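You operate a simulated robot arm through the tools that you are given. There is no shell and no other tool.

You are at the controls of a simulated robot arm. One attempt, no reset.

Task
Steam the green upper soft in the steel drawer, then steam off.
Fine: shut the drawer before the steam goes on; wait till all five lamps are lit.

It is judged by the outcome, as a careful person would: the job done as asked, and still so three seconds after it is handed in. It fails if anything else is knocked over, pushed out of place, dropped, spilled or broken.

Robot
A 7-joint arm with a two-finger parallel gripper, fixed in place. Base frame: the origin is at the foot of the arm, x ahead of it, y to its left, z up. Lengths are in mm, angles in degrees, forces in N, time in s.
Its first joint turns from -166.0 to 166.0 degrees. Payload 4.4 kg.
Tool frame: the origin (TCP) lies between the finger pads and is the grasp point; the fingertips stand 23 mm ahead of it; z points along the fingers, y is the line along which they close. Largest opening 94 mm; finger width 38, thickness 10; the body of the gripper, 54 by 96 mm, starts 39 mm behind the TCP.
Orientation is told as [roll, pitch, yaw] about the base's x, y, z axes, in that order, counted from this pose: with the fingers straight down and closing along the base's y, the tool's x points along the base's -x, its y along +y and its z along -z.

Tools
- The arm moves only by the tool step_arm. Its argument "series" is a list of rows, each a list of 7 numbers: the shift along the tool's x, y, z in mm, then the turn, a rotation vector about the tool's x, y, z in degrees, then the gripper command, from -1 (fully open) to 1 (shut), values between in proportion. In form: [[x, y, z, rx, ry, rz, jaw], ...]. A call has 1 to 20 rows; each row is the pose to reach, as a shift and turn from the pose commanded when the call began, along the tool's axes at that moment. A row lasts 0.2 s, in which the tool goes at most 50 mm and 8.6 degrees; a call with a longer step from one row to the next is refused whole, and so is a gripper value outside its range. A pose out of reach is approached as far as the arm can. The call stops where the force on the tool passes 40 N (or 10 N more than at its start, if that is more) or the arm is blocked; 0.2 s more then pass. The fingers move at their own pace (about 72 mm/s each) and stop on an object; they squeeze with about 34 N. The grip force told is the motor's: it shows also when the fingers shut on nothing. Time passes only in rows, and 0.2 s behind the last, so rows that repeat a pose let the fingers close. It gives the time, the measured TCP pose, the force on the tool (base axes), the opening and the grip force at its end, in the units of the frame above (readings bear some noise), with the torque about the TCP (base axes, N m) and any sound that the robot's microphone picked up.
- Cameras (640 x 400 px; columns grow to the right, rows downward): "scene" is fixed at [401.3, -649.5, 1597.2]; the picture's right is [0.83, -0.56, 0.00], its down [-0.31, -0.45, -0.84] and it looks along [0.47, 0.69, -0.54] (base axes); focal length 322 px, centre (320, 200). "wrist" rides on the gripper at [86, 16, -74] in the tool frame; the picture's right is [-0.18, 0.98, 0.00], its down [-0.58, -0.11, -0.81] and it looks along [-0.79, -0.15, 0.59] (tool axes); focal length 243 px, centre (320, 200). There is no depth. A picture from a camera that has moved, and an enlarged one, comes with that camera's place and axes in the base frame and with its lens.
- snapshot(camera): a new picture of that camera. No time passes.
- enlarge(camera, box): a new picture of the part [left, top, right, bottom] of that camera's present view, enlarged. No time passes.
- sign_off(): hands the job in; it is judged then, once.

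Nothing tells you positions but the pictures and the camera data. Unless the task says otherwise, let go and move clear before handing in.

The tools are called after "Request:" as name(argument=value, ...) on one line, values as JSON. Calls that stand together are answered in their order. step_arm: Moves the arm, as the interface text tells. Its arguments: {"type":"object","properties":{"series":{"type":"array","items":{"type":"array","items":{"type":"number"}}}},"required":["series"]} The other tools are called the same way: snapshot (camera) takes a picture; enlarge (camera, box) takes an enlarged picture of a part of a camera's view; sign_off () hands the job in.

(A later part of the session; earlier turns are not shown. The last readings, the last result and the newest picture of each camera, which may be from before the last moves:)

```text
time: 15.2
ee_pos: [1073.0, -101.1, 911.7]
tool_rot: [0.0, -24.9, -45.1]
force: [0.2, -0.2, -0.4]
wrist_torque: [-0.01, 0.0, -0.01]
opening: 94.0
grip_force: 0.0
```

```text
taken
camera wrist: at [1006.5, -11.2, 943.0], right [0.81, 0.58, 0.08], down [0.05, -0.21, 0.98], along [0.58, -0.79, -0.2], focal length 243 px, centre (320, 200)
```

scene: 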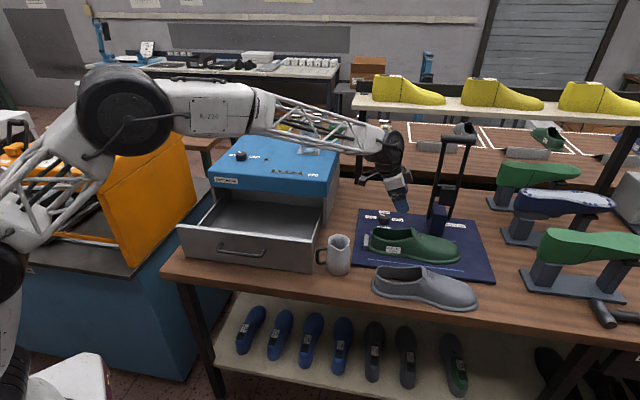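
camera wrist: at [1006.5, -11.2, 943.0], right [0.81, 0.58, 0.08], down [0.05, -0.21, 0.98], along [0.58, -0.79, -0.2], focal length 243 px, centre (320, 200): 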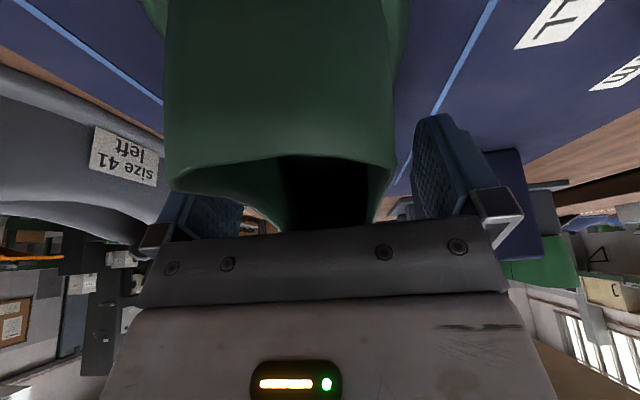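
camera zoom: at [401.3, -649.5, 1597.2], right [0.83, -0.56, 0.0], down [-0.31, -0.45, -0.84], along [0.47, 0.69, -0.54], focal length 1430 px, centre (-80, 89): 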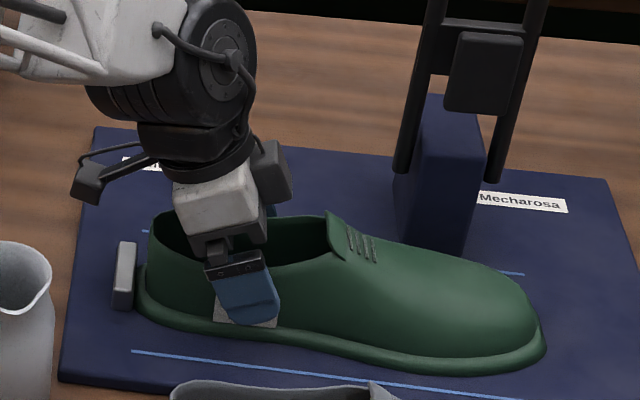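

Both fingers are outside the side walls of the heel. I'll close the grip gently in place and check.

Request:
step_arm(series=[[0, 0, 0, 0, 0, 0, -0.2], [0, 0, 0, 0, 0, 0, 0.2], [0, 0, 0, 0, 0, 0, 1], [0, 0, 0, 0, 0, 0, 1], [0, 0, 0, 0, 0, 0, 1]])

Request:
enlarge(camera="scene", box=[350, 180, 470, 270])

Request:
snapshot(camera="wrist")

```text
time: 16.4
ee_pos: [1072.8, -102.3, 911.5]
tool_rot: [0.0, -25.0, -45.0]
force: [0.9, -0.6, 1.3]
wrist_torque: [0.03, -0.04, -0.06]
opening: 75.4
grip_force: 34.4
```

```text
4.44 times, centred on (410, 225) of scene
camera zoom: at [401.3, -649.5, 1597.2], right [0.83, -0.56, 0.0], down [-0.31, -0.45, -0.84], along [0.47, 0.69, -0.54], focal length 1430 px, centre (-80, 89)
```

zoom: 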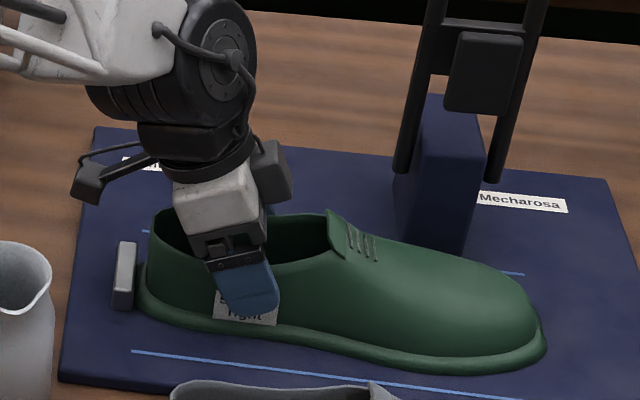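

```text
taken
camera wrist: at [1006.6, -11.2, 943.1], right [0.81, 0.58, 0.08], down [0.05, -0.21, 0.98], along [0.58, -0.79, -0.2], focal length 243 px, centre (320, 200)
```

wrist: 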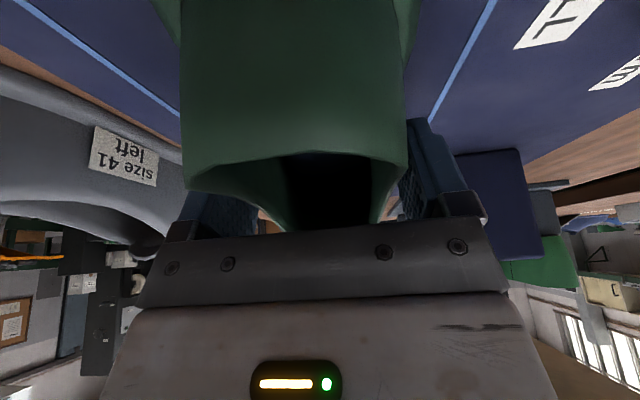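

The grip holds at 75 mm with 34 N. I'll lift a little and check that the upper comes up level.

Request:
step_arm(series=[[-2.1, 0, -4.5, 0, 0, 0, 1], [-6.3, 0, -13.6, 0, 0, 0, 1], [-12.7, 0, -27.2, 0, 0, 0, 1], [-19, 0, -40.8, 0, 0, 0, 1]])

Request:
enlarge(camera="scene", box=[350, 160, 490, 270])

```text
time: 17.4
ee_pos: [1074.4, -100.5, 957.7]
tool_rot: [-0.1, -25.1, -44.9]
force: [0.1, -1.2, -1.2]
wrist_torque: [0.02, 0.04, -0.02]
opening: 75.2
grip_force: 34.2
```

```text
3.64 times, centred on (420, 215) of scene
camera zoom: at [401.3, -649.5, 1597.2], right [0.83, -0.56, 0.0], down [-0.31, -0.45, -0.84], along [0.47, 0.69, -0.54], focal length 1170 px, centre (-44, 146)
```

zoom: 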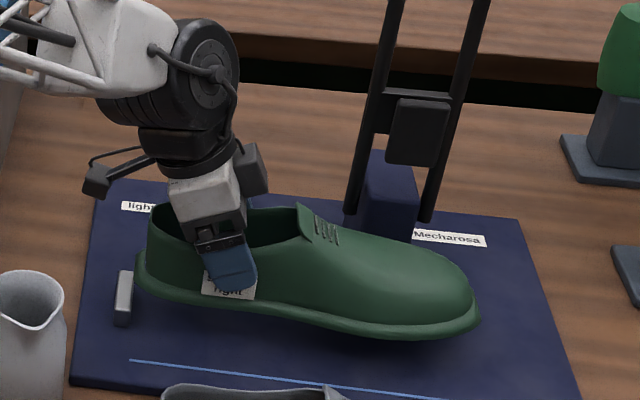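

The upper lifts level and secure. I'll raise it clear of the drawer rim and pitcher, then carry it left over the open drawer.

Request:
step_arm(series=[[-12.7, 0, -27.2, 0, 0, 0, 1], [-25.4, 0, -54.4, 0, 0, 0, 1], [-38, 0, -81.6, 0, 0, 0, 1], [-50.7, 0, -108.8, 0, 0, 0, 1], [-32.6, -30, -117.3, 0, 0, 0, 1], [-9.9, -60, -127.8, 0, 0, 0, 1], [26.3, -62, -144.7, 0, 0, 0, 1], [62.6, -62, -161.6, 0, 0, 0, 1], [98.8, -62, -178.5, 0, 0, 0, 1], [135.1, -62, -195.4, 0, 0, 0, 1], [171.3, -62, -212.3, 0, 0, 0, 1], [207.6, -62, -229.2, 0, 0, 0, 1]])

Request:
snapshot(camera="scene")

Request:
snapshot(camera="wrist")

```text
time: 20.0
ee_pos: [827.1, 55.6, 1074.9]
tool_rot: [0.0, -25.0, -45.0]
force: [0.2, 1.2, -0.8]
wrist_torque: [0.04, 0.05, -0.02]
opening: 75.2
grip_force: 33.8
```

```text
taken
```

scene: 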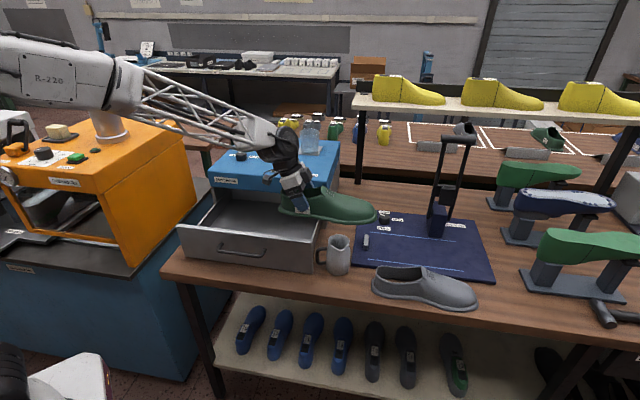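

```text
taken
camera wrist: at [760.1, 145.7, 1107.6], right [0.81, 0.58, 0.08], down [0.05, -0.21, 0.98], along [0.58, -0.79, -0.2], focal length 243 px, centre (320, 200)
```

wrist: 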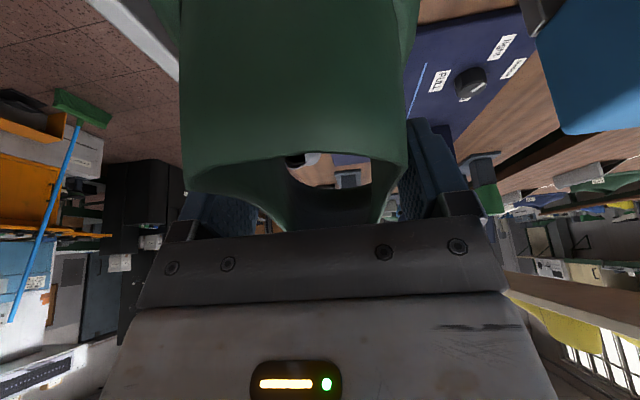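

The upper is over the right side of the drawer. I'll continue left until its middle is over the middle of the drawer.

Request:
step_arm(series=[[36.3, 0, -16.9, 0, 0, 0, 1], [72.5, 0, -33.8, 0, 0, 0, 1], [108.8, 0, -50.7, 0, 0, 0, 1], [145, 0, -67.6, 0, 0, 0, 1], [181.3, 0, -84.5, 0, 0, 0, 1], [217.5, 0, -101.4, 0, 0, 0, 1]])

Request:
snapshot(camera="scene")

Request:
enlarge(camera="scene", box=[165, 140, 345, 280])

Request:
snapshot(camera="wrist")

```text
time: 21.4
ee_pos: [657.2, 226.2, 1076.3]
tool_rot: [0.0, -24.9, -45.0]
force: [-0.1, -0.5, -1.2]
wrist_torque: [0.02, 0.06, 0.03]
opening: 75.4
grip_force: 33.7
```

```text
taken
```

scene: 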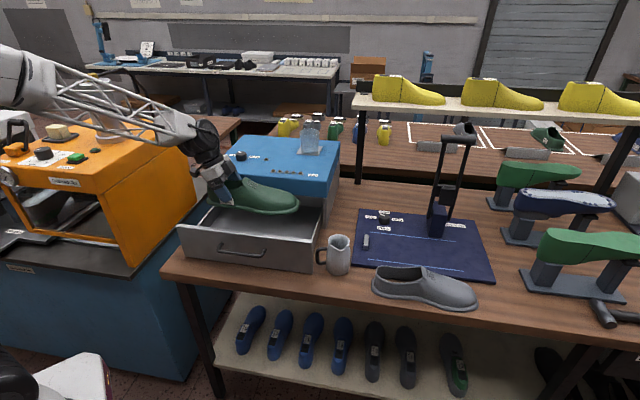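

```text
2.86 times, centred on (255, 210) of scene
camera zoom: at [401.3, -649.5, 1597.2], right [0.83, -0.56, 0.0], down [-0.31, -0.45, -0.84], along [0.47, 0.69, -0.54], focal length 919 px, centre (506, 171)
```

zoom: 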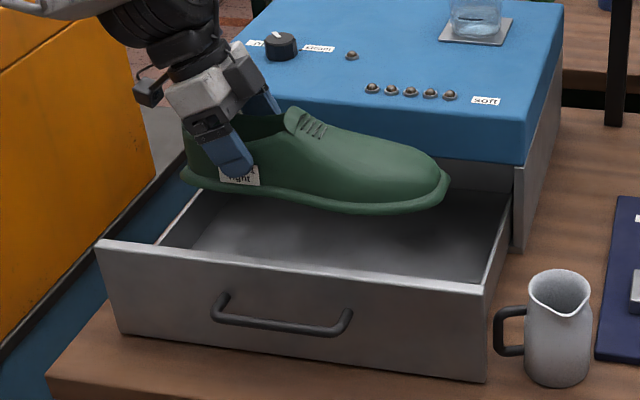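

```text
taken
camera wrist: at [590.7, 317.2, 1109.2], right [0.81, 0.58, 0.08], down [0.05, -0.21, 0.98], along [0.58, -0.79, -0.2], focal length 243 px, centre (320, 200)
```

wrist: 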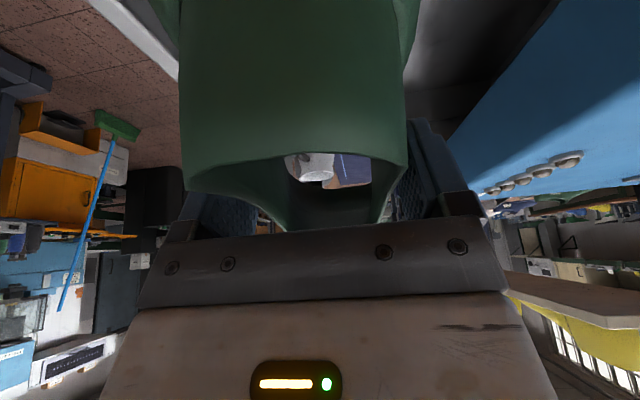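

Triangulating shows the drawer's side walls are low (z≈920, f1 161 to 570 in the 45° frame) while its front panel is taller (z≈997), so the tilted gripper and camera will fit inside. I'll lower the upper most of the way into the drawer.

Request:
step_arm(series=[[0, 1, 30, 0, 0, 0, 1], [10, 2, 57, 0, 0, 0, 1], [22, 3, 84, 0, 0, 0, 1], [33, 3, 107, 0, 0, 0, 1], [40, 3, 122, 0, 0, 0, 1], [43.9, 3, 129.6, 0, 0, 0, 1]])

Request:
enlarge(camera="scene", box=[165, 140, 345, 280])

Request:
snapshot(camera="wrist")

```text
time: 22.8
ee_pos: [670.8, 217.8, 940.2]
tool_rot: [0.0, -25.0, -45.0]
force: [-0.3, -0.3, -1.9]
wrist_torque: [0.03, 0.01, 0.02]
opening: 75.3
grip_force: 33.5
```

```text
2.86 times, centred on (255, 210) of scene
camera zoom: at [401.3, -649.5, 1597.2], right [0.83, -0.56, 0.0], down [-0.31, -0.45, -0.84], along [0.47, 0.69, -0.54], focal length 919 px, centre (506, 171)
```

zoom: 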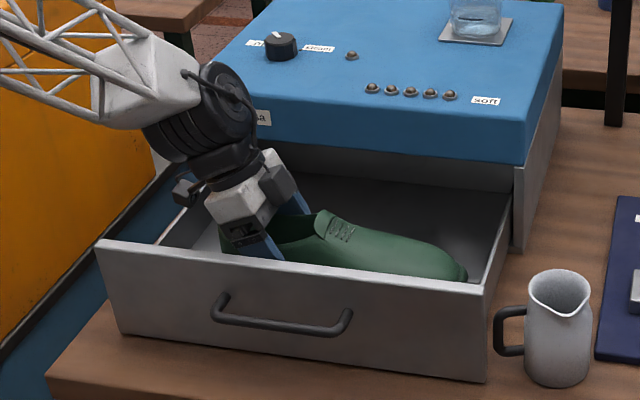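

```text
taken
camera wrist: at [604.5, 308.1, 971.9], right [0.81, 0.58, 0.08], down [0.05, -0.21, 0.98], along [0.58, -0.79, -0.2], focal length 243 px, centre (320, 200)
```

wrist: 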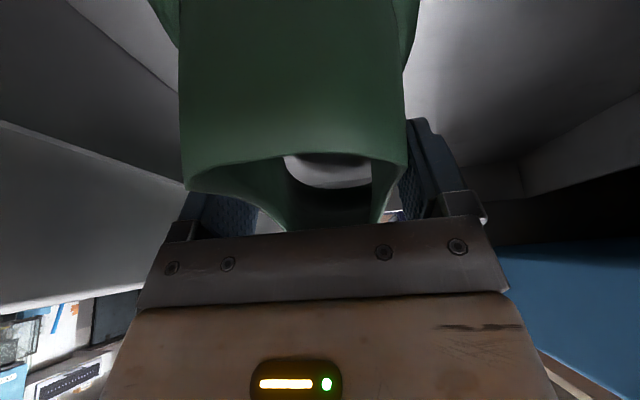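

Request:
step_arm(series=[[2.1, 0, 4.5, 0, 0, 0, 1], [4.2, 0, 9.1, 0, 0, 0, 1], [6.3, 0, 13.6, 0, 0, 0, 1]])

Request:
step_arm(series=[[1.3, 0, 2.7, 0, 0, 0, 1], [2.5, 0, 5.4, 0, 0, 0, 1]])

Request:
step_arm(series=[[0.8, 0, 1.8, 0, 0, 0, 1], [1.7, 0, 3.6, 0, 0, 0, 1]])

```text
time: 23.6
ee_pos: [672.3, 217.9, 923.8]
tool_rot: [-0.1, -25.0, -45.0]
force: [0.2, -0.8, -1.6]
wrist_torque: [0.01, 0.01, 0.01]
opening: 75.1
grip_force: 33.8
```

```text
time: 24.2
ee_pos: [671.1, 218.5, 919.9]
tool_rot: [0.2, -25.0, -45.1]
force: [-1.1, 1.1, 5.6]
wrist_torque: [-0.34, -0.85, 0.0]
opening: 75.2
grip_force: 33.7
```

```text
time: 24.8
ee_pos: [672.1, 218.5, 917.3]
tool_rot: [0.3, -25.2, -45.1]
force: [1.4, -1.0, 36.3]
wrist_torque: [0.13, -0.07, -0.29]
opening: 75.8
grip_force: 33.5
```

The upper is resting on the drawer floor. I'll relieve the press slightly and open the fingers.

Request:
step_arm(series=[[-1, 0, -2.2, 0, 0, 0, 1], [-1, 0, -2.2, 0, 0, 0, 0.3], [-1, 0, -2.2, 0, 0, 0, -0.4], [-1, 0, -2.2, 0, 0, 0, -1], [-1, 0, -2.2, 0, 0, 0, -1]])

Request:
enlarge(camera="scene", box=[165, 140, 345, 280])

Request:
snapshot(camera="wrist")

```text
time: 26.0
ee_pos: [670.6, 218.1, 919.2]
tool_rot: [0.0, -24.9, -45.0]
force: [0.7, 0.4, 0.2]
wrist_torque: [-0.04, 0.03, -0.02]
opening: 94.0
grip_force: 0.0
```

```text
2.86 times, centred on (255, 210) of scene
camera zoom: at [401.3, -649.5, 1597.2], right [0.83, -0.56, 0.0], down [-0.31, -0.45, -0.84], along [0.47, 0.69, -0.54], focal length 919 px, centre (506, 171)
```

zoom: 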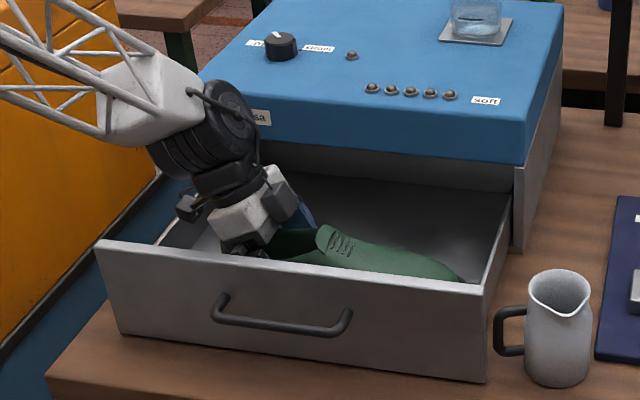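

```text
taken
camera wrist: at [604.1, 307.9, 949.7], right [0.81, 0.58, 0.08], down [0.06, -0.21, 0.98], along [0.58, -0.79, -0.2], focal length 243 px, centre (320, 200)
```

wrist: 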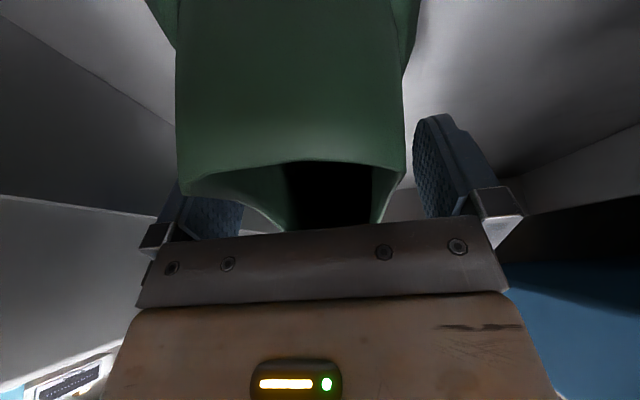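

The upper stands free on the drawer floor with fingers open. I'll lift straight up out of the drawer.

Request:
step_arm(series=[[-4.2, 0, -9.1, 0, 0, 0, -1], [-12.7, 0, -27.2, 0, 0, 0, -1], [-25.4, 0, -54.4, 0, 0, 0, -1], [-42, 0, -90, 0, 0, 0, -1], [-59, 0, -127, 0, 0, 0, -1], [-80, 0, -172, 0, 0, 0, -1]])

Request:
enlarge(camera="scene", box=[165, 140, 345, 280])

Request:
snapshot(camera="wrist")

```text
time: 27.4
ee_pos: [673.2, 221.3, 1105.8]
tool_rot: [-0.1, -25.0, -44.9]
force: [0.0, -0.3, -0.9]
wrist_torque: [-0.02, -0.03, 0.0]
opening: 94.2
grip_force: 0.1
```

```text
2.86 times, centred on (255, 210) of scene
camera zoom: at [401.3, -649.5, 1597.2], right [0.83, -0.56, 0.0], down [-0.31, -0.45, -0.84], along [0.47, 0.69, -0.54], focal length 919 px, centre (506, 171)
```

zoom: 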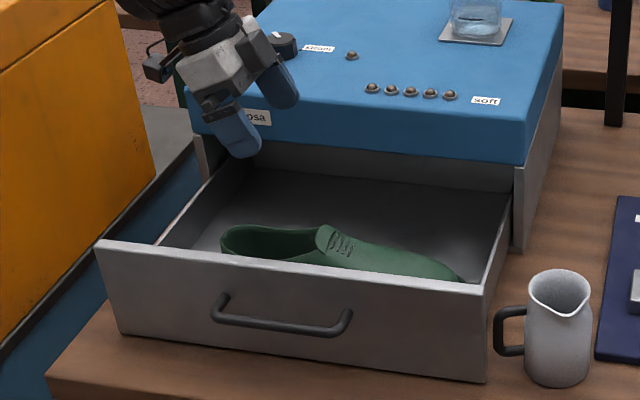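

```text
taken
camera wrist: at [605.8, 310.7, 1137.8], right [0.81, 0.58, 0.08], down [0.06, -0.21, 0.98], along [0.58, -0.79, -0.2], focal length 243 px, centre (320, 200)
```

wrist: 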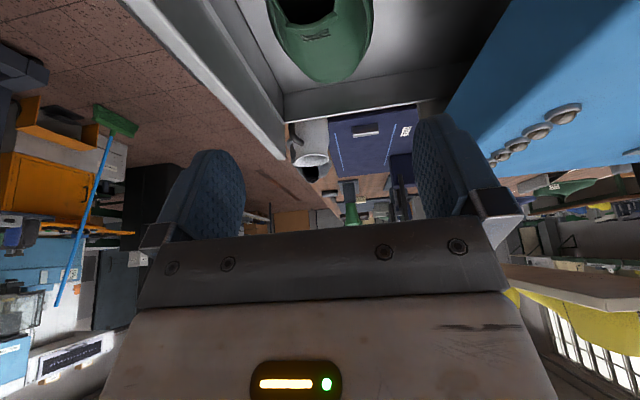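

The upper sits well inside the drawer. Now I'll re-orient the tool (raise, straighten, turn) so I can push the drawer front shut with closed fingertips.

Request:
step_arm(series=[[-10.6, 0, -22.6, 0, 6.25, 0, -1], [-21.2, 0, -45.3, 0, 12.5, 0, -0.5], [-31.7, 0, -68, 0, 18.75, 0, 0.2], [-42.3, 0, -90.6, 0, 25, 0, 1]])

Request:
step_arm(series=[[-4.5, -20, 0, 0, 0, -8.2, 1], [-9, -40, 0, 0, 0, -16.4, 1], [-13.5, -60, 0, 0, 0, -24.6, 1], [-18, -80, 0, 0, 0, -32.8, 1], [-22.5, -100, 0, 0, 0, -41, 1], [-27, -120, 0, 0, 0, -49.2, 1], [-31.5, -140, 0, 0, 0, -57.4, 1], [-36, -160, 0, 0, 0, -65.6, 1], [-40.5, -180, 0, 0, 0, -73.8, 1], [-45, -200, 0, 0, 0, -82, 1], [-50, -200, 0, 0, 0, -90, 1]])

Request:
snapshot(camera="scene")

Request:
snapshot(camera="wrist")

```text
time: 28.4
ee_pos: [670.6, 219.3, 1208.0]
tool_rot: [0.0, 0.1, -45.0]
force: [0.7, 0.6, 0.2]
wrist_torque: [0.01, -0.01, 0.0]
opening: 0.1
grip_force: 13.7
```

```text
time: 30.8
ee_pos: [565.9, 40.3, 1207.6]
tool_rot: [0.0, 0.0, 45.1]
force: [1.0, 0.0, 0.0]
wrist_torque: [-0.02, -0.01, -0.01]
opening: 0.0
grip_force: 33.9
```

```text
taken
```

scene: 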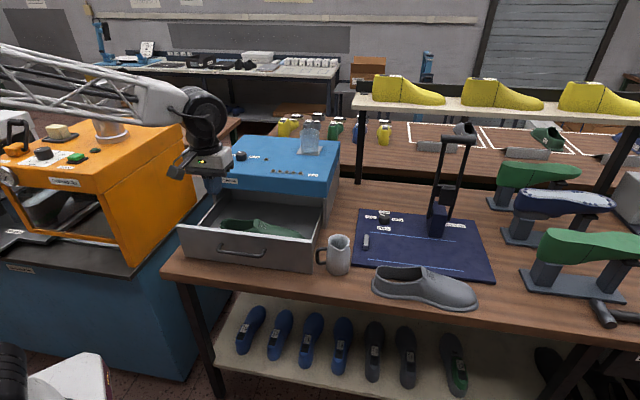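

```text
taken
camera wrist: at [492.3, -8.0, 1282.6], right [-0.57, 0.82, 0.0], down [0.49, 0.34, 0.81], along [0.66, 0.46, -0.59], focal length 243 px, centre (320, 200)
```

wrist: 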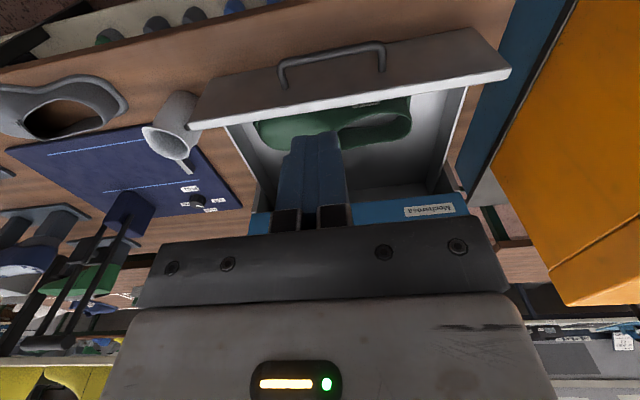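

The drawer front spans f1 163–575 with its face around f2≈510. I'll tilt the closed fingers toward it and descend in front of it, above the handle height.

Request:
step_arm(series=[[3, 0, 37.5, 0, -7.5, 0, 1], [6, 0, 75, 0, -15, 0, 1], [8, 0, 112.5, 0, -22.5, 0, 1], [8, 0, 150, 0, -30, 0, 1], [8, 0, 187.5, 0, -37.5, 0, 1], [8, 0, 222, 0, -45, 0, 1], [8, 0, 222, 0, -45, 0, 1]])

Request:
enlarge(camera="scene", box=[165, 140, 345, 280])

Request:
snapshot(camera="wrist")

```text
time: 32.4
ee_pos: [560.7, 32.5, 986.0]
tool_rot: [0.0, -44.9, 45.0]
force: [0.4, 0.9, 0.1]
wrist_torque: [0.02, 0.02, -0.02]
opening: 0.1
grip_force: 33.9
```

```text
2.86 times, centred on (255, 210) of scene
camera zoom: at [401.3, -649.5, 1597.2], right [0.83, -0.56, 0.0], down [-0.31, -0.45, -0.84], along [0.47, 0.69, -0.54], focal length 919 px, centre (506, 171)
```

zoom: 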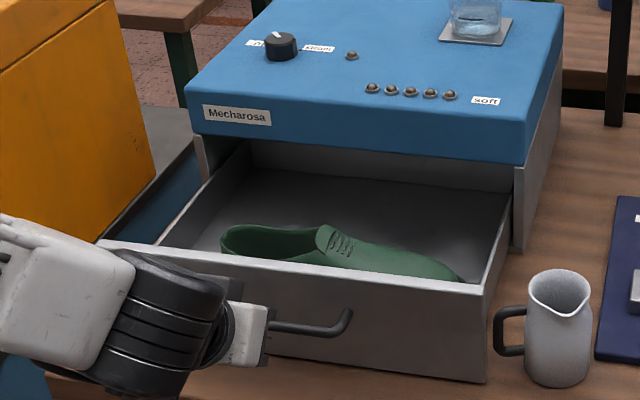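

```text
taken
camera wrist: at [467.4, -34.5, 978.4], right [-0.6, 0.79, 0.13], down [-0.04, -0.19, 0.98], along [0.8, 0.59, 0.14], focal length 243 px, centre (320, 200)
```

wrist: 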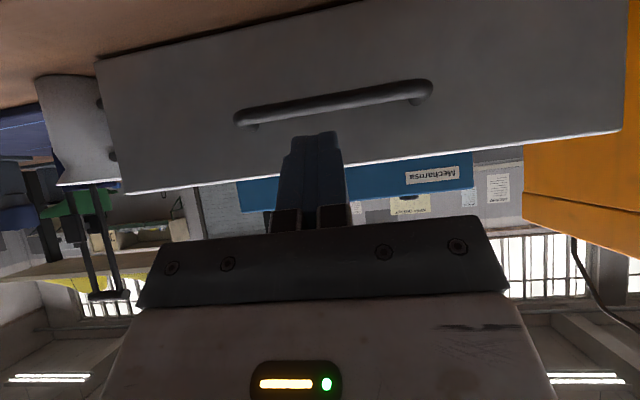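

The fingertips face the panel above its handle. I'll push forward steadily along the drawer axis, watching force.

Request:
step_arm(series=[[-14, 0, 14, 0, 0, 0, 1], [-28, 0, 28, 0, 0, 0, 1], [-36, 0, 36, 0, 0, 0, 1], [-42, 0, 42, 0, 0, 0, 1], [-48, 0, 48, 0, 0, 0, 1], [-54, 0, 54, 0, 0, 0, 1], [-60, 0, 60, 0, 0, 0, 1], [-66, 0, 66, 0, 0, 0, 1], [-72, 0, 72, 0, 0, 0, 1], [-80, 0, 80, 0, 0, 0, 1], [-88, 0, 88, 0, 0, 0, 1]])

Request:
enlarge(camera="scene", box=[165, 140, 345, 280])

Request:
snapshot(camera="wrist")

```text
time: 34.8
ee_pos: [646.8, 122.1, 985.8]
tool_rot: [0.0, -45.0, 44.9]
force: [-0.6, 0.7, 0.5]
wrist_torque: [0.03, 0.0, 0.01]
opening: 0.2
grip_force: 34.0
```

```text
2.86 times, centred on (255, 210) of scene
camera zoom: at [401.3, -649.5, 1597.2], right [0.83, -0.56, 0.0], down [-0.31, -0.45, -0.84], along [0.47, 0.69, -0.54], focal length 919 px, centre (506, 171)
```

zoom: 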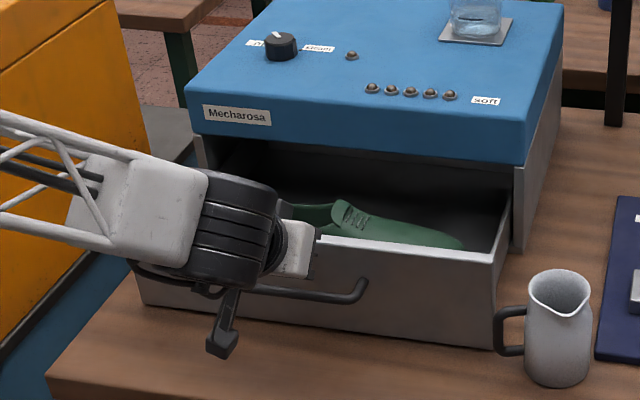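

```text
taken
camera wrist: at [553.5, 54.5, 977.8], right [-0.6, 0.79, 0.13], down [-0.04, -0.19, 0.98], along [0.8, 0.59, 0.14], focal length 243 px, centre (320, 200)
```

wrist: 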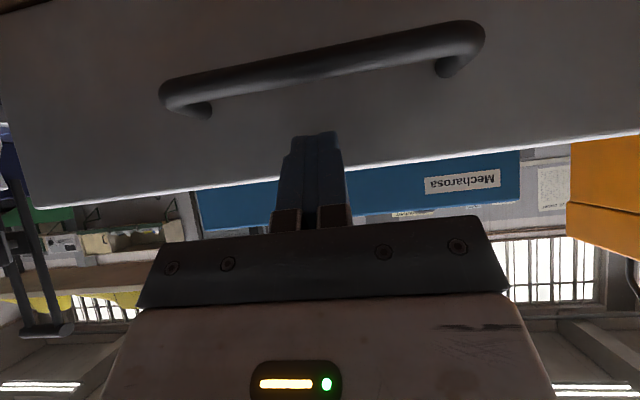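

Request:
step_arm(series=[[-8, 0, 8, 0, 0, 0, 1], [-16, 0, 16, 0, 0, 0, 1], [-24, 0, 24, 0, 0, 0, 1], [-32, 0, 32, 0, 0, 0, 1], [-40, 0, 40, 0, 0, 0, 1], [-48, 0, 48, 0, 0, 0, 1], [-56, 0, 56, 0, 0, 0, 1], [-64, 0, 64, 0, 0, 0, 1], [-72, 0, 72, 0, 0, 0, 1], [-80, 0, 80, 0, 0, 0, 1], [-87, 0, 87, 0, 0, 0, 1]])

Request:
enlarge(camera="scene", box=[165, 140, 345, 280])

Request:
snapshot(camera="wrist")

```text
time: 37.2
ee_pos: [735.1, 210.5, 986.1]
tool_rot: [-0.1, -45.0, 44.9]
force: [-0.5, -0.5, -0.3]
wrist_torque: [0.01, 0.01, 0.01]
opening: 0.1
grip_force: 34.4
```

```text
2.86 times, centred on (255, 210) of scene
camera zoom: at [401.3, -649.5, 1597.2], right [0.83, -0.56, 0.0], down [-0.31, -0.45, -0.84], along [0.47, 0.69, -0.54], focal length 919 px, centre (506, 171)
```

zoom: 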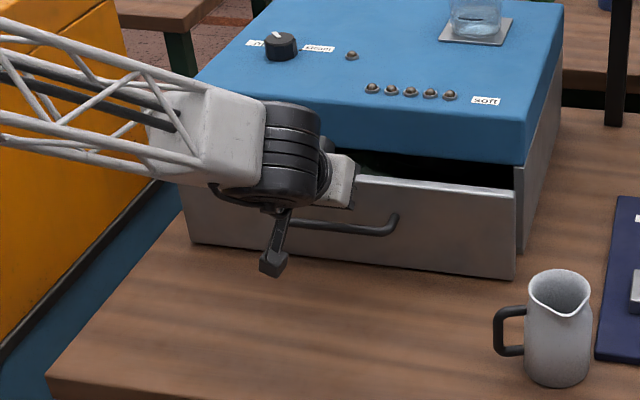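

```text
taken
camera wrist: at [642.1, 142.3, 977.8], right [-0.6, 0.79, 0.13], down [-0.04, -0.19, 0.98], along [0.8, 0.59, 0.14], focal length 243 px, centre (320, 200)
```

wrist: 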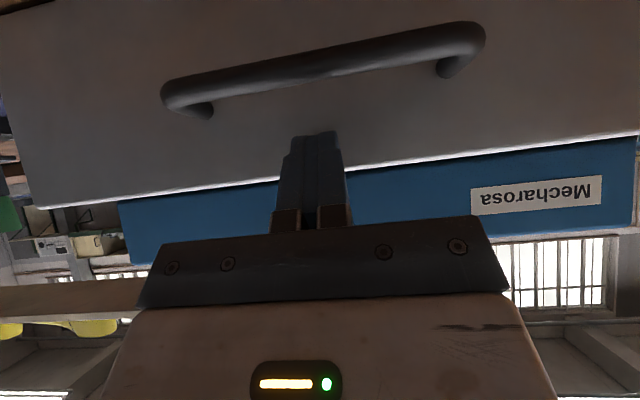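

Nearly shut; a little more pushing until it seats.

Request:
step_arm(series=[[-5, 0, 5, 0, 0, 0, 1], [-10, 0, 10, 0, 0, 0, 1], [-15, 0, 15, 0, 0, 0, 1], [-20, 0, 20, 0, 0, 0, 1], [-25, 0, 25, 0, 0, 0, 1], [-30, 0, 30, 0, 0, 0, 1]])

Request:
enlarge(camera="scene", box=[165, 140, 345, 280])

Request:
snapshot(camera="wrist")

```text
time: 38.6
ee_pos: [763.8, 239.9, 984.2]
tool_rot: [-0.1, -45.1, 45.0]
force: [-0.8, 0.1, 0.3]
wrist_torque: [0.0, -0.02, -0.02]
opening: 0.2
grip_force: 33.2
```

```text
2.86 times, centred on (255, 210) of scene
camera zoom: at [401.3, -649.5, 1597.2], right [0.83, -0.56, 0.0], down [-0.31, -0.45, -0.84], along [0.47, 0.69, -0.54], focal length 919 px, centre (506, 171)
```

zoom: 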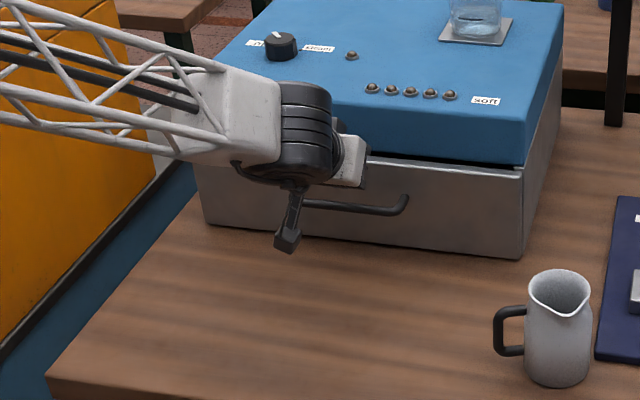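

```text
taken
camera wrist: at [671.3, 172.4, 977.9], right [-0.6, 0.79, 0.13], down [-0.04, -0.19, 0.98], along [0.8, 0.59, 0.14], focal length 243 px, centre (320, 200)
```

wrist: 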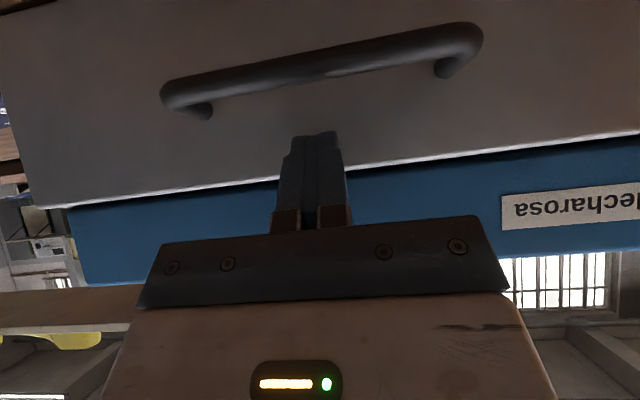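

Request:
step_arm(series=[[-3, 0, 3, 0, 0, 0, 1], [-6, 0, 6, 0, 0, 0, 1], [-9, 0, 9, 0, 0, 0, 1], [-12, 0, 12, 0, 0, 0, 1]])

Request:
enlarge(camera="scene", box=[165, 140, 345, 280])

Request:
snapshot(camera="wrist")

```text
time: 39.0
ee_pos: [766.2, 241.9, 985.3]
tool_rot: [0.1, -45.0, 45.0]
force: [-25.5, -19.0, 8.8]
wrist_torque: [0.29, 0.01, 0.11]
opening: 0.2
grip_force: 34.4
stopped in row 2: the force on the tool passed its limit at 67 N (the readings are from after the stop); the commanded pose is now the measured one
```

```text
2.86 times, centred on (255, 210) of scene
camera zoom: at [401.3, -649.5, 1597.2], right [0.83, -0.56, 0.0], down [-0.31, -0.45, -0.84], along [0.47, 0.69, -0.54], focal length 919 px, centre (506, 171)
```

zoom: 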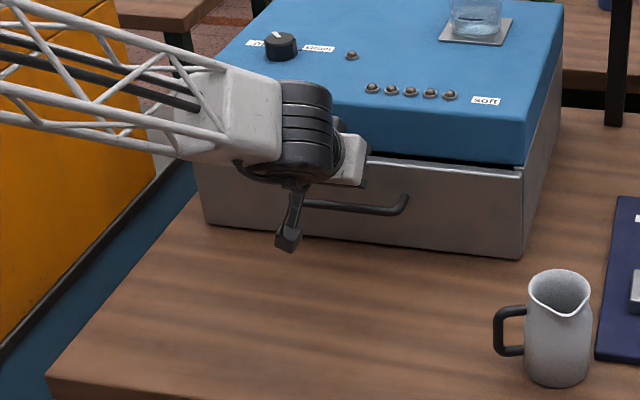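

```text
taken
camera wrist: at [672.9, 173.8, 977.8], right [-0.6, 0.79, 0.13], down [-0.03, -0.19, 0.98], along [0.8, 0.59, 0.14], focal length 243 px, centre (320, 200)
```

wrist: 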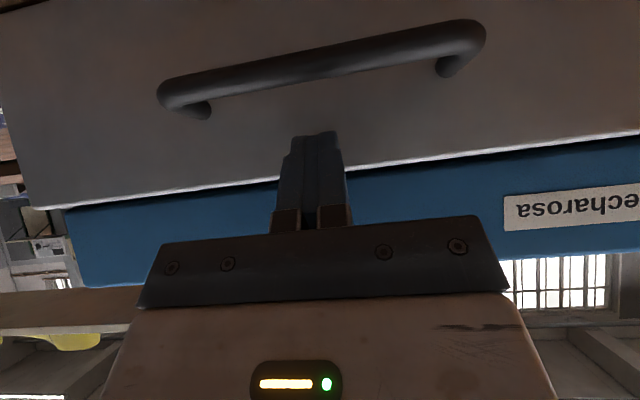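

The drawer hit its end stop and its front is flush with the box, so it's shut. I'll back off, raise the arm, straighten it and look at the knob and lamps.

Request:
step_arm(series=[[14, 0, -14, 0, 0, 0, 1], [42, 0, -42, 0, 0, 0, 1], [40, 0, -75, 0, 0, 0, 1], [10, 0, -105, 0, 0, 0, 1], [-20, 0, -135, 0, 0, 0, 1], [-50, 0, -165, 0, 0, 0, 1], [-80, 0, -195, 0, 0, 0, 1], [-100, 0, -215, 0, 0, 0, 1]])

Request:
snapshot(camera="scene")

Request:
enlarge(camera="scene", box=[165, 140, 345, 280])

```text
time: 40.8
ee_pos: [707.3, 184.8, 1208.5]
tool_rot: [0.1, -44.8, 45.0]
force: [0.1, 0.3, -1.0]
wrist_torque: [0.02, 0.0, 0.0]
opening: 0.0
grip_force: 33.6
```

```text
taken
```

scene: 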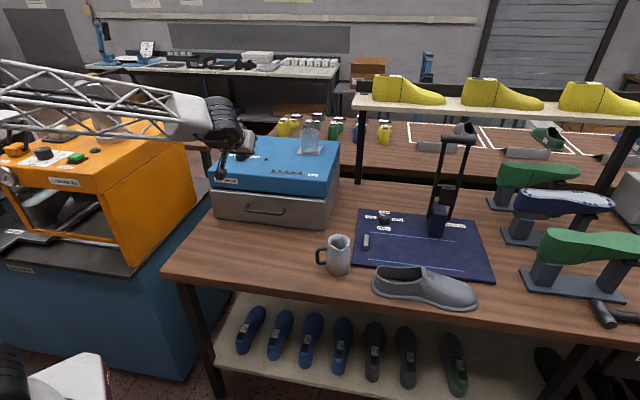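

```text
2.86 times, centred on (255, 210) of scene
camera zoom: at [401.3, -649.5, 1597.2], right [0.83, -0.56, 0.0], down [-0.31, -0.45, -0.84], along [0.47, 0.69, -0.54], focal length 919 px, centre (506, 171)
```

zoom: 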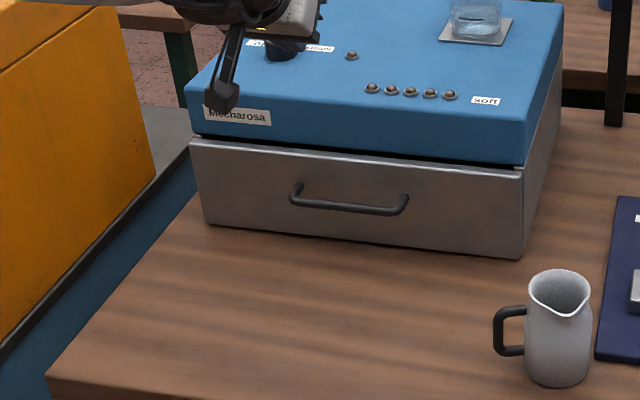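

The drawer is fully shut with the upper inside. Next I'll straighten the tool and look closely at the knob from above.

Request:
step_arm(series=[[-25, 23, 5, 0, 6.4, 0, 1], [-50, 46, 20, 0, 12.8, 0, 1], [-75, 69, 38, 0, 19.2, 0, 1], [-100, 92, 56, 0, 25.7, 0, 1], [-125, 114, 74, 0, 32.1, 0, 1], [-150, 137, 92, 0, 38.5, 0, 0], [-174.6, 160, 108.2, 0, 45, 0, -0.3]])

Request:
snapshot(camera="wrist")

Request:
enlarge(camera="wrist", box=[260, 60, 380, 140])

```text
time: 42.4
ee_pos: [736.1, 438.6, 1256.1]
tool_rot: [0.0, 0.2, 45.0]
force: [-0.1, 0.1, 0.1]
wrist_torque: [-0.02, -0.06, -0.01]
opening: 61.1
grip_force: 0.1
```

```text
taken
camera wrist: at [663.4, 390.2, 1331.9], right [-0.56, 0.83, 0.0], down [0.49, 0.34, 0.81], along [0.66, 0.45, -0.59], focal length 243 px, centre (320, 200)
```

wrist: 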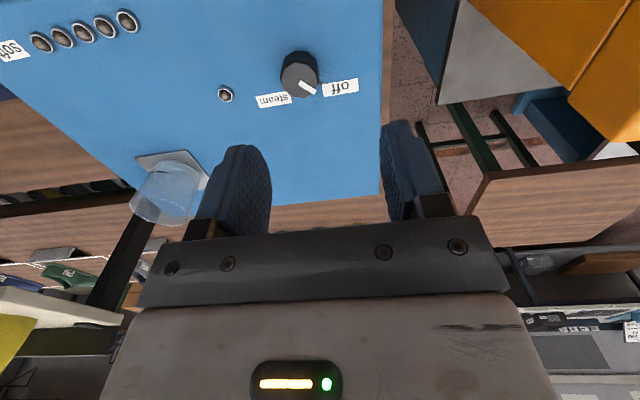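

```text
5.00 times, centred on (320, 100) of wrist
camera zoom: at [663.4, 390.2, 1331.9], right [-0.56, 0.83, 0.0], down [0.49, 0.34, 0.81], along [0.66, 0.45, -0.59], focal length 1213 px, centre (320, 700)
```

zoom: 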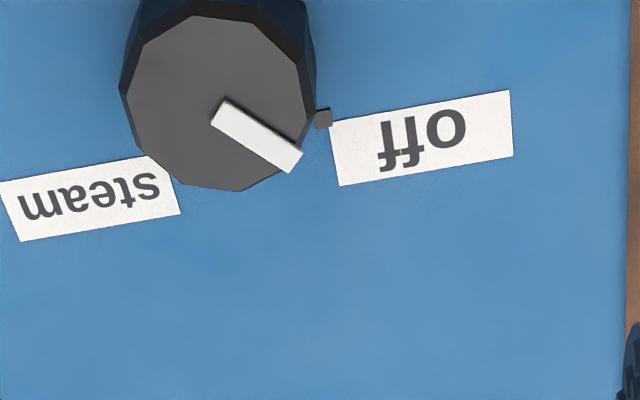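

The knob's centre is near (783, 445), pointing at "off" (back-left); "steam" is 90° clockwise from it. I'll move directly above the knob with fingers part open and check alignment.

Request:
step_arm(series=[[-12, -10, 20, 0, 0, 0, -0.6], [-25, -20, 45, 0, 0, 0, -0.6], [-37.4, -28.7, 80, 0, 0, 0, -0.6], [-37.4, -28.7, 110, 0, 0, 0, -0.6]])

Request:
snapshot(camera="wrist")

Request:
enlarge(camera="scene", box=[205, 110, 315, 190])

```text
time: 43.4
ee_pos: [784.0, 445.7, 1143.7]
tool_rot: [0.0, 0.1, 45.1]
force: [-0.2, 0.2, -1.0]
wrist_torque: [0.01, 0.03, 0.02]
opening: 75.1
grip_force: 0.1
```

```text
taken
camera wrist: at [711.6, 397.2, 1219.0], right [-0.57, 0.82, 0.0], down [0.49, 0.33, 0.81], along [0.67, 0.46, -0.59], focal length 243 px, centre (320, 200)
```

wrist: 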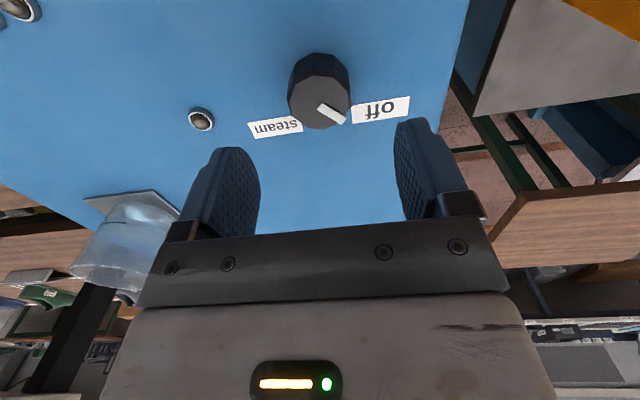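

```text
5.00 times, centred on (260, 150) of scene
camera zoom: at [401.3, -649.5, 1597.2], right [0.83, -0.56, 0.0], down [-0.31, -0.45, -0.84], along [0.47, 0.69, -0.54], focal length 1608 px, centre (620, 450)
```

zoom: 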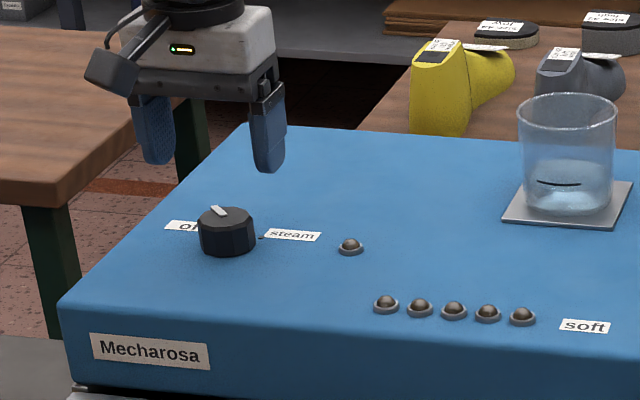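

Well aligned above the knob. I'll descend around it, with fingertips a few mm above the lid, and grip it.

Request:
step_arm(series=[[2, 0, 20, 0, 0, 0, -0.6], [4, 0, 40, 0, 0, 0, -0.6], [4, 0, 50, 0, 0, 0, -0.6], [4, 0, 56, 0, 0, 0, -0.6]])

Request:
snapshot(camera="wrist")

Request:
enlarge(camera="scene", box=[205, 110, 315, 190])

```text
time: 44.4
ee_pos: [783.2, 442.4, 1088.7]
tool_rot: [0.1, 0.1, 45.0]
force: [0.5, -0.1, -0.9]
wrist_torque: [-0.01, -0.02, 0.02]
opening: 75.1
grip_force: 0.0
```

```text
taken
camera wrist: at [708.8, 393.6, 1163.1], right [-0.57, 0.82, 0.0], down [0.49, 0.33, 0.81], along [0.66, 0.46, -0.59], focal length 243 px, centre (320, 200)
```

wrist: 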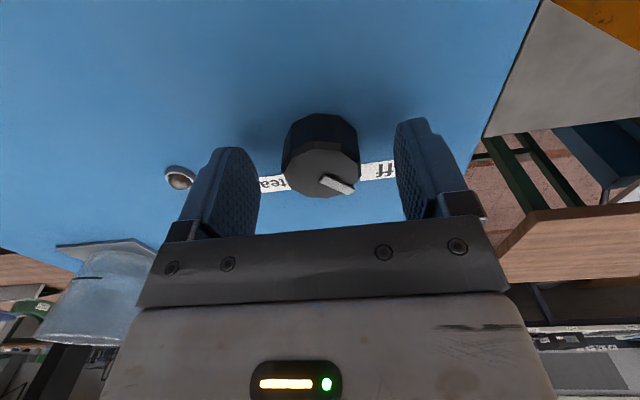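

```text
5.00 times, centred on (260, 150) of scene
camera zoom: at [401.3, -649.5, 1597.2], right [0.83, -0.56, 0.0], down [-0.31, -0.45, -0.84], along [0.47, 0.69, -0.54], focal length 1608 px, centre (620, 450)
```

zoom: 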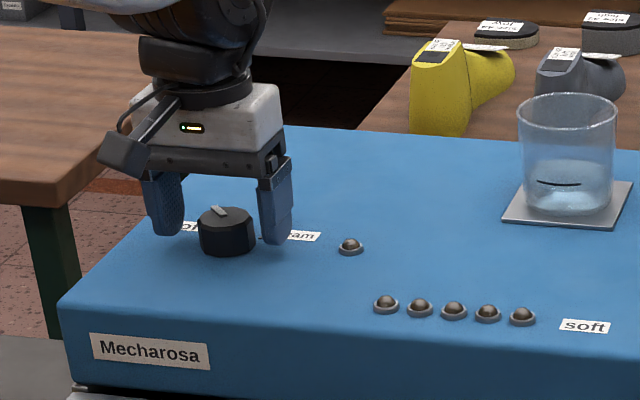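

The fingers straddle the knob properly. I'll grip it and turn it 90° clockwise (seen from above) from "off" to "steam".

Request:
step_arm(series=[[0, 0, 0, 0, 0, 0, 0.2], [0, 0, 0, 0, 0, 0, 1], [0, 0, 0, 0, 0, 0, 1], [0, 0, 0, 0, 0, 0, 1]])

Request:
snapshot(camera="wrist")

```text
time: 45.4
ee_pos: [781.6, 442.9, 1088.1]
tool_rot: [-0.1, 0.2, 45.0]
force: [-3.8, 3.2, -1.6]
wrist_torque: [-0.13, -0.22, 0.04]
opening: 41.7
grip_force: 44.8
```

```text
taken
camera wrist: at [708.7, 393.7, 1163.1], right [-0.57, 0.82, 0.0], down [0.49, 0.33, 0.81], along [0.66, 0.46, -0.59], focal length 243 px, centre (320, 200)
```

wrist: 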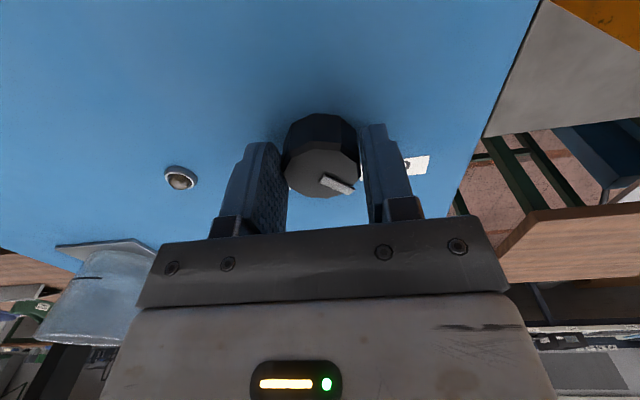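

Request:
step_arm(series=[[0, -0.5, 0, 0, 0, 8, 1], [0.1, -1, 0, 0, 0, 16, 1], [0.3, -1.5, 0, 0, 0, 24, 1], [0.5, -1.9, 0, 0, 0, 32, 1], [0.8, -2.3, 0, 0, 0, 40, 1], [1.2, -2.7, 0, 0, 0, 48, 1], [1.6, -3, 0, 0, 0, 56, 1], [2, -3.2, 0, 0, 0, 64, 1], [2.5, -3.4, 0, 0, 0, 72, 1], [3, -3.5, 0, 0, 0, 80, 1], [3.5, -3.6, 0, 0, 0, 88, 1], [3.6, -3.6, 0, 0, 0, 90, 1]])

Request:
snapshot(camera="wrist")

Request:
enlarge(camera="scene", box=[205, 110, 335, 190])

```text
time: 46.2
ee_pos: [780.8, 444.3, 1088.2]
tool_rot: [0.1, 0.1, 23.5]
force: [-0.8, 16.1, -2.7]
wrist_torque: [-0.04, -0.12, 0.05]
opening: 41.7
grip_force: 45.2
stopped in row 3: the force on the tool passed its limit at 44 N (the readings are from after the stop); the commanded pose is now the measured one
```

```text
taken
camera wrist: at [694.6, 425.1, 1163.1], right [-0.22, 0.97, 0.0], down [0.58, 0.13, 0.81], along [0.79, 0.18, -0.59], focal length 243 px, centre (320, 200)
```

wrist: 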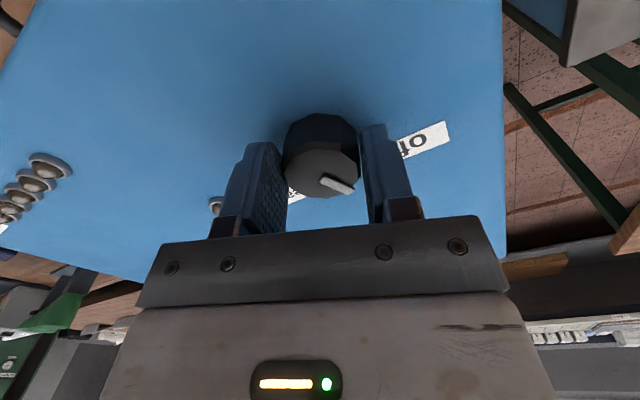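

```text
4.92 times, centred on (270, 150) of scene
camera zoom: at [401.3, -649.5, 1597.2], right [0.83, -0.56, 0.0], down [-0.31, -0.45, -0.84], along [0.47, 0.69, -0.54], focal length 1584 px, centre (566, 446)
```

zoom: 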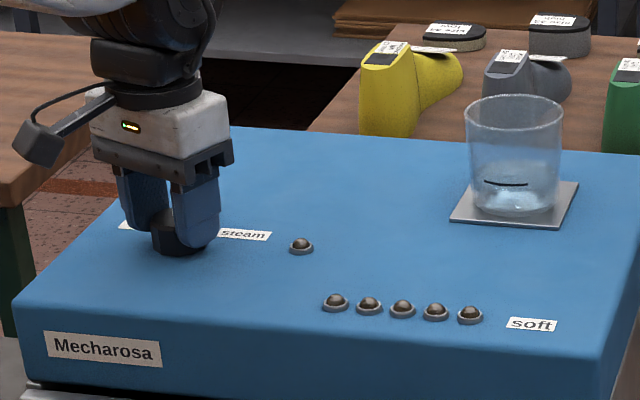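

The knob is turning with the grip, but a side load stopped the motion because my centre was slightly off. I'll nudge to relieve the side force, then continue.

Request:
step_arm(series=[[0, 0.6, 0, 0, 0, 0, 1], [0, 0.6, 0, 0, 0, 0, 1]])

```text
time: 46.8
ee_pos: [780.7, 444.1, 1087.5]
tool_rot: [0.2, 0.1, 23.4]
force: [2.7, 7.8, -2.7]
wrist_torque: [-0.28, -0.14, 0.03]
opening: 41.7
grip_force: 44.8
```

Request:
step_arm(series=[[0, 0.8, 0, 0, 0, 6, 1], [-0.1, 1.2, 0, 0, 0, 12, 1], [-0.2, 1.5, 0, 0, 0, 18, 1], [-0.3, 1.9, 0, 0, 0, 24, 1]])

```text
time: 47.8
ee_pos: [780.5, 446.2, 1087.3]
tool_rot: [0.0, 0.1, -0.7]
force: [35.3, 11.1, -4.9]
wrist_torque: [-0.24, -0.98, 0.0]
opening: 41.5
grip_force: 45.3
```

Request:
step_arm(series=[[-1.2, 0.4, 0, 0, 0, 0, 1], [-1.5, 0.6, 0, 0, 0, 0, 1]])

Request:
snapshot(camera="wrist")

```text
time: 48.4
ee_pos: [780.4, 445.1, 1088.3]
tool_rot: [0.1, 0.2, -0.6]
force: [-12.0, -12.1, -0.1]
wrist_torque: [0.12, -0.13, -0.03]
opening: 41.6
grip_force: 45.0
```

```text
taken
camera wrist: at [693.7, 463.6, 1163.3], right [0.19, 0.98, 0.0], down [0.58, -0.11, 0.8], along [0.79, -0.16, -0.59], focal length 243 px, centre (320, 200)
```

wrist: 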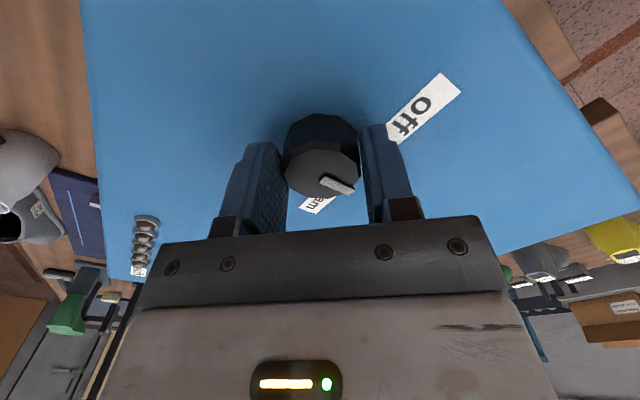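

Request:
step_arm(series=[[0.1, 0.45, 0, 0, 0, 7.5, 1], [-0.4, 1.15, 0, 0, 0, 15, 1], [-0.9, 1.8, 0, 0, 0, 22.5, 1]])

```text
time: 49.2
ee_pos: [781.5, 446.3, 1087.5]
tool_rot: [-0.2, 0.2, -20.2]
force: [-8.0, -4.2, 4.5]
wrist_torque: [-0.06, 0.1, 0.01]
opening: 41.7
grip_force: 45.1
stopped in row 3: the force on the tool passed its limit at 41 N (the readings are from after the stop); the commanded pose is now the measured one
```

Request:
step_arm(series=[[0, 0, 0, 0, 0, 4, 1], [0, 0, 0, 0, 0, 8, 1]])

```text
time: 49.8
ee_pos: [781.9, 448.2, 1087.6]
tool_rot: [0.0, 0.1, -28.3]
force: [-10.3, 2.0, 7.6]
wrist_torque: [0.55, 0.57, 0.02]
opening: 41.5
grip_force: 45.0
```

Request:
step_arm(series=[[0.2, -0.1, 0, 0, 0, 4, 1], [0.3, -0.1, 0, 0, 0, 8, 1]])

Request:
snapshot(camera="wrist")

Request:
enlarge(camera="scene", box=[205, 110, 335, 190])

```text
time: 50.4
ee_pos: [781.2, 448.1, 1087.9]
tool_rot: [0.0, 0.2, -36.2]
force: [14.6, 22.5, 4.8]
wrist_torque: [0.97, -0.38, 0.11]
opening: 41.9
grip_force: 44.9
```

```text
taken
camera wrist: at [720.8, 512.8, 1163.1], right [0.73, 0.68, 0.0], down [0.41, -0.43, 0.81], along [0.55, -0.59, -0.59], focal length 243 px, centre (320, 200)
```

wrist: 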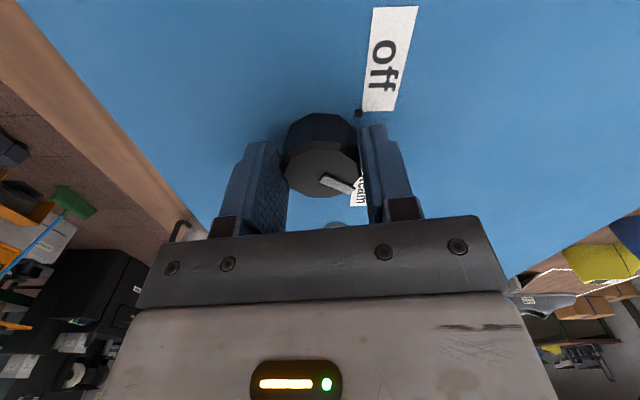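

```text
4.92 times, centred on (270, 150) of scene
camera zoom: at [401.3, -649.5, 1597.2], right [0.83, -0.56, 0.0], down [-0.31, -0.45, -0.84], along [0.47, 0.69, -0.54], focal length 1584 px, centre (566, 446)
```

zoom: 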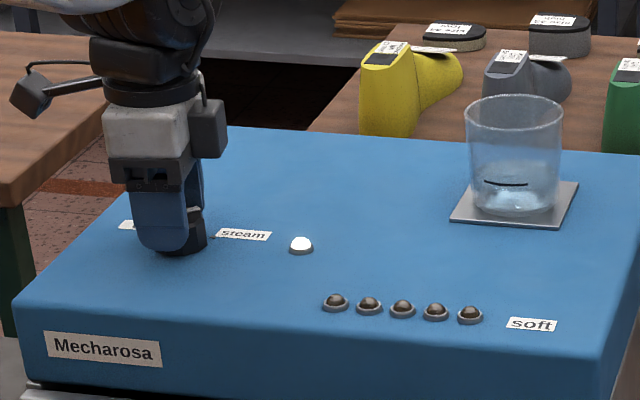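

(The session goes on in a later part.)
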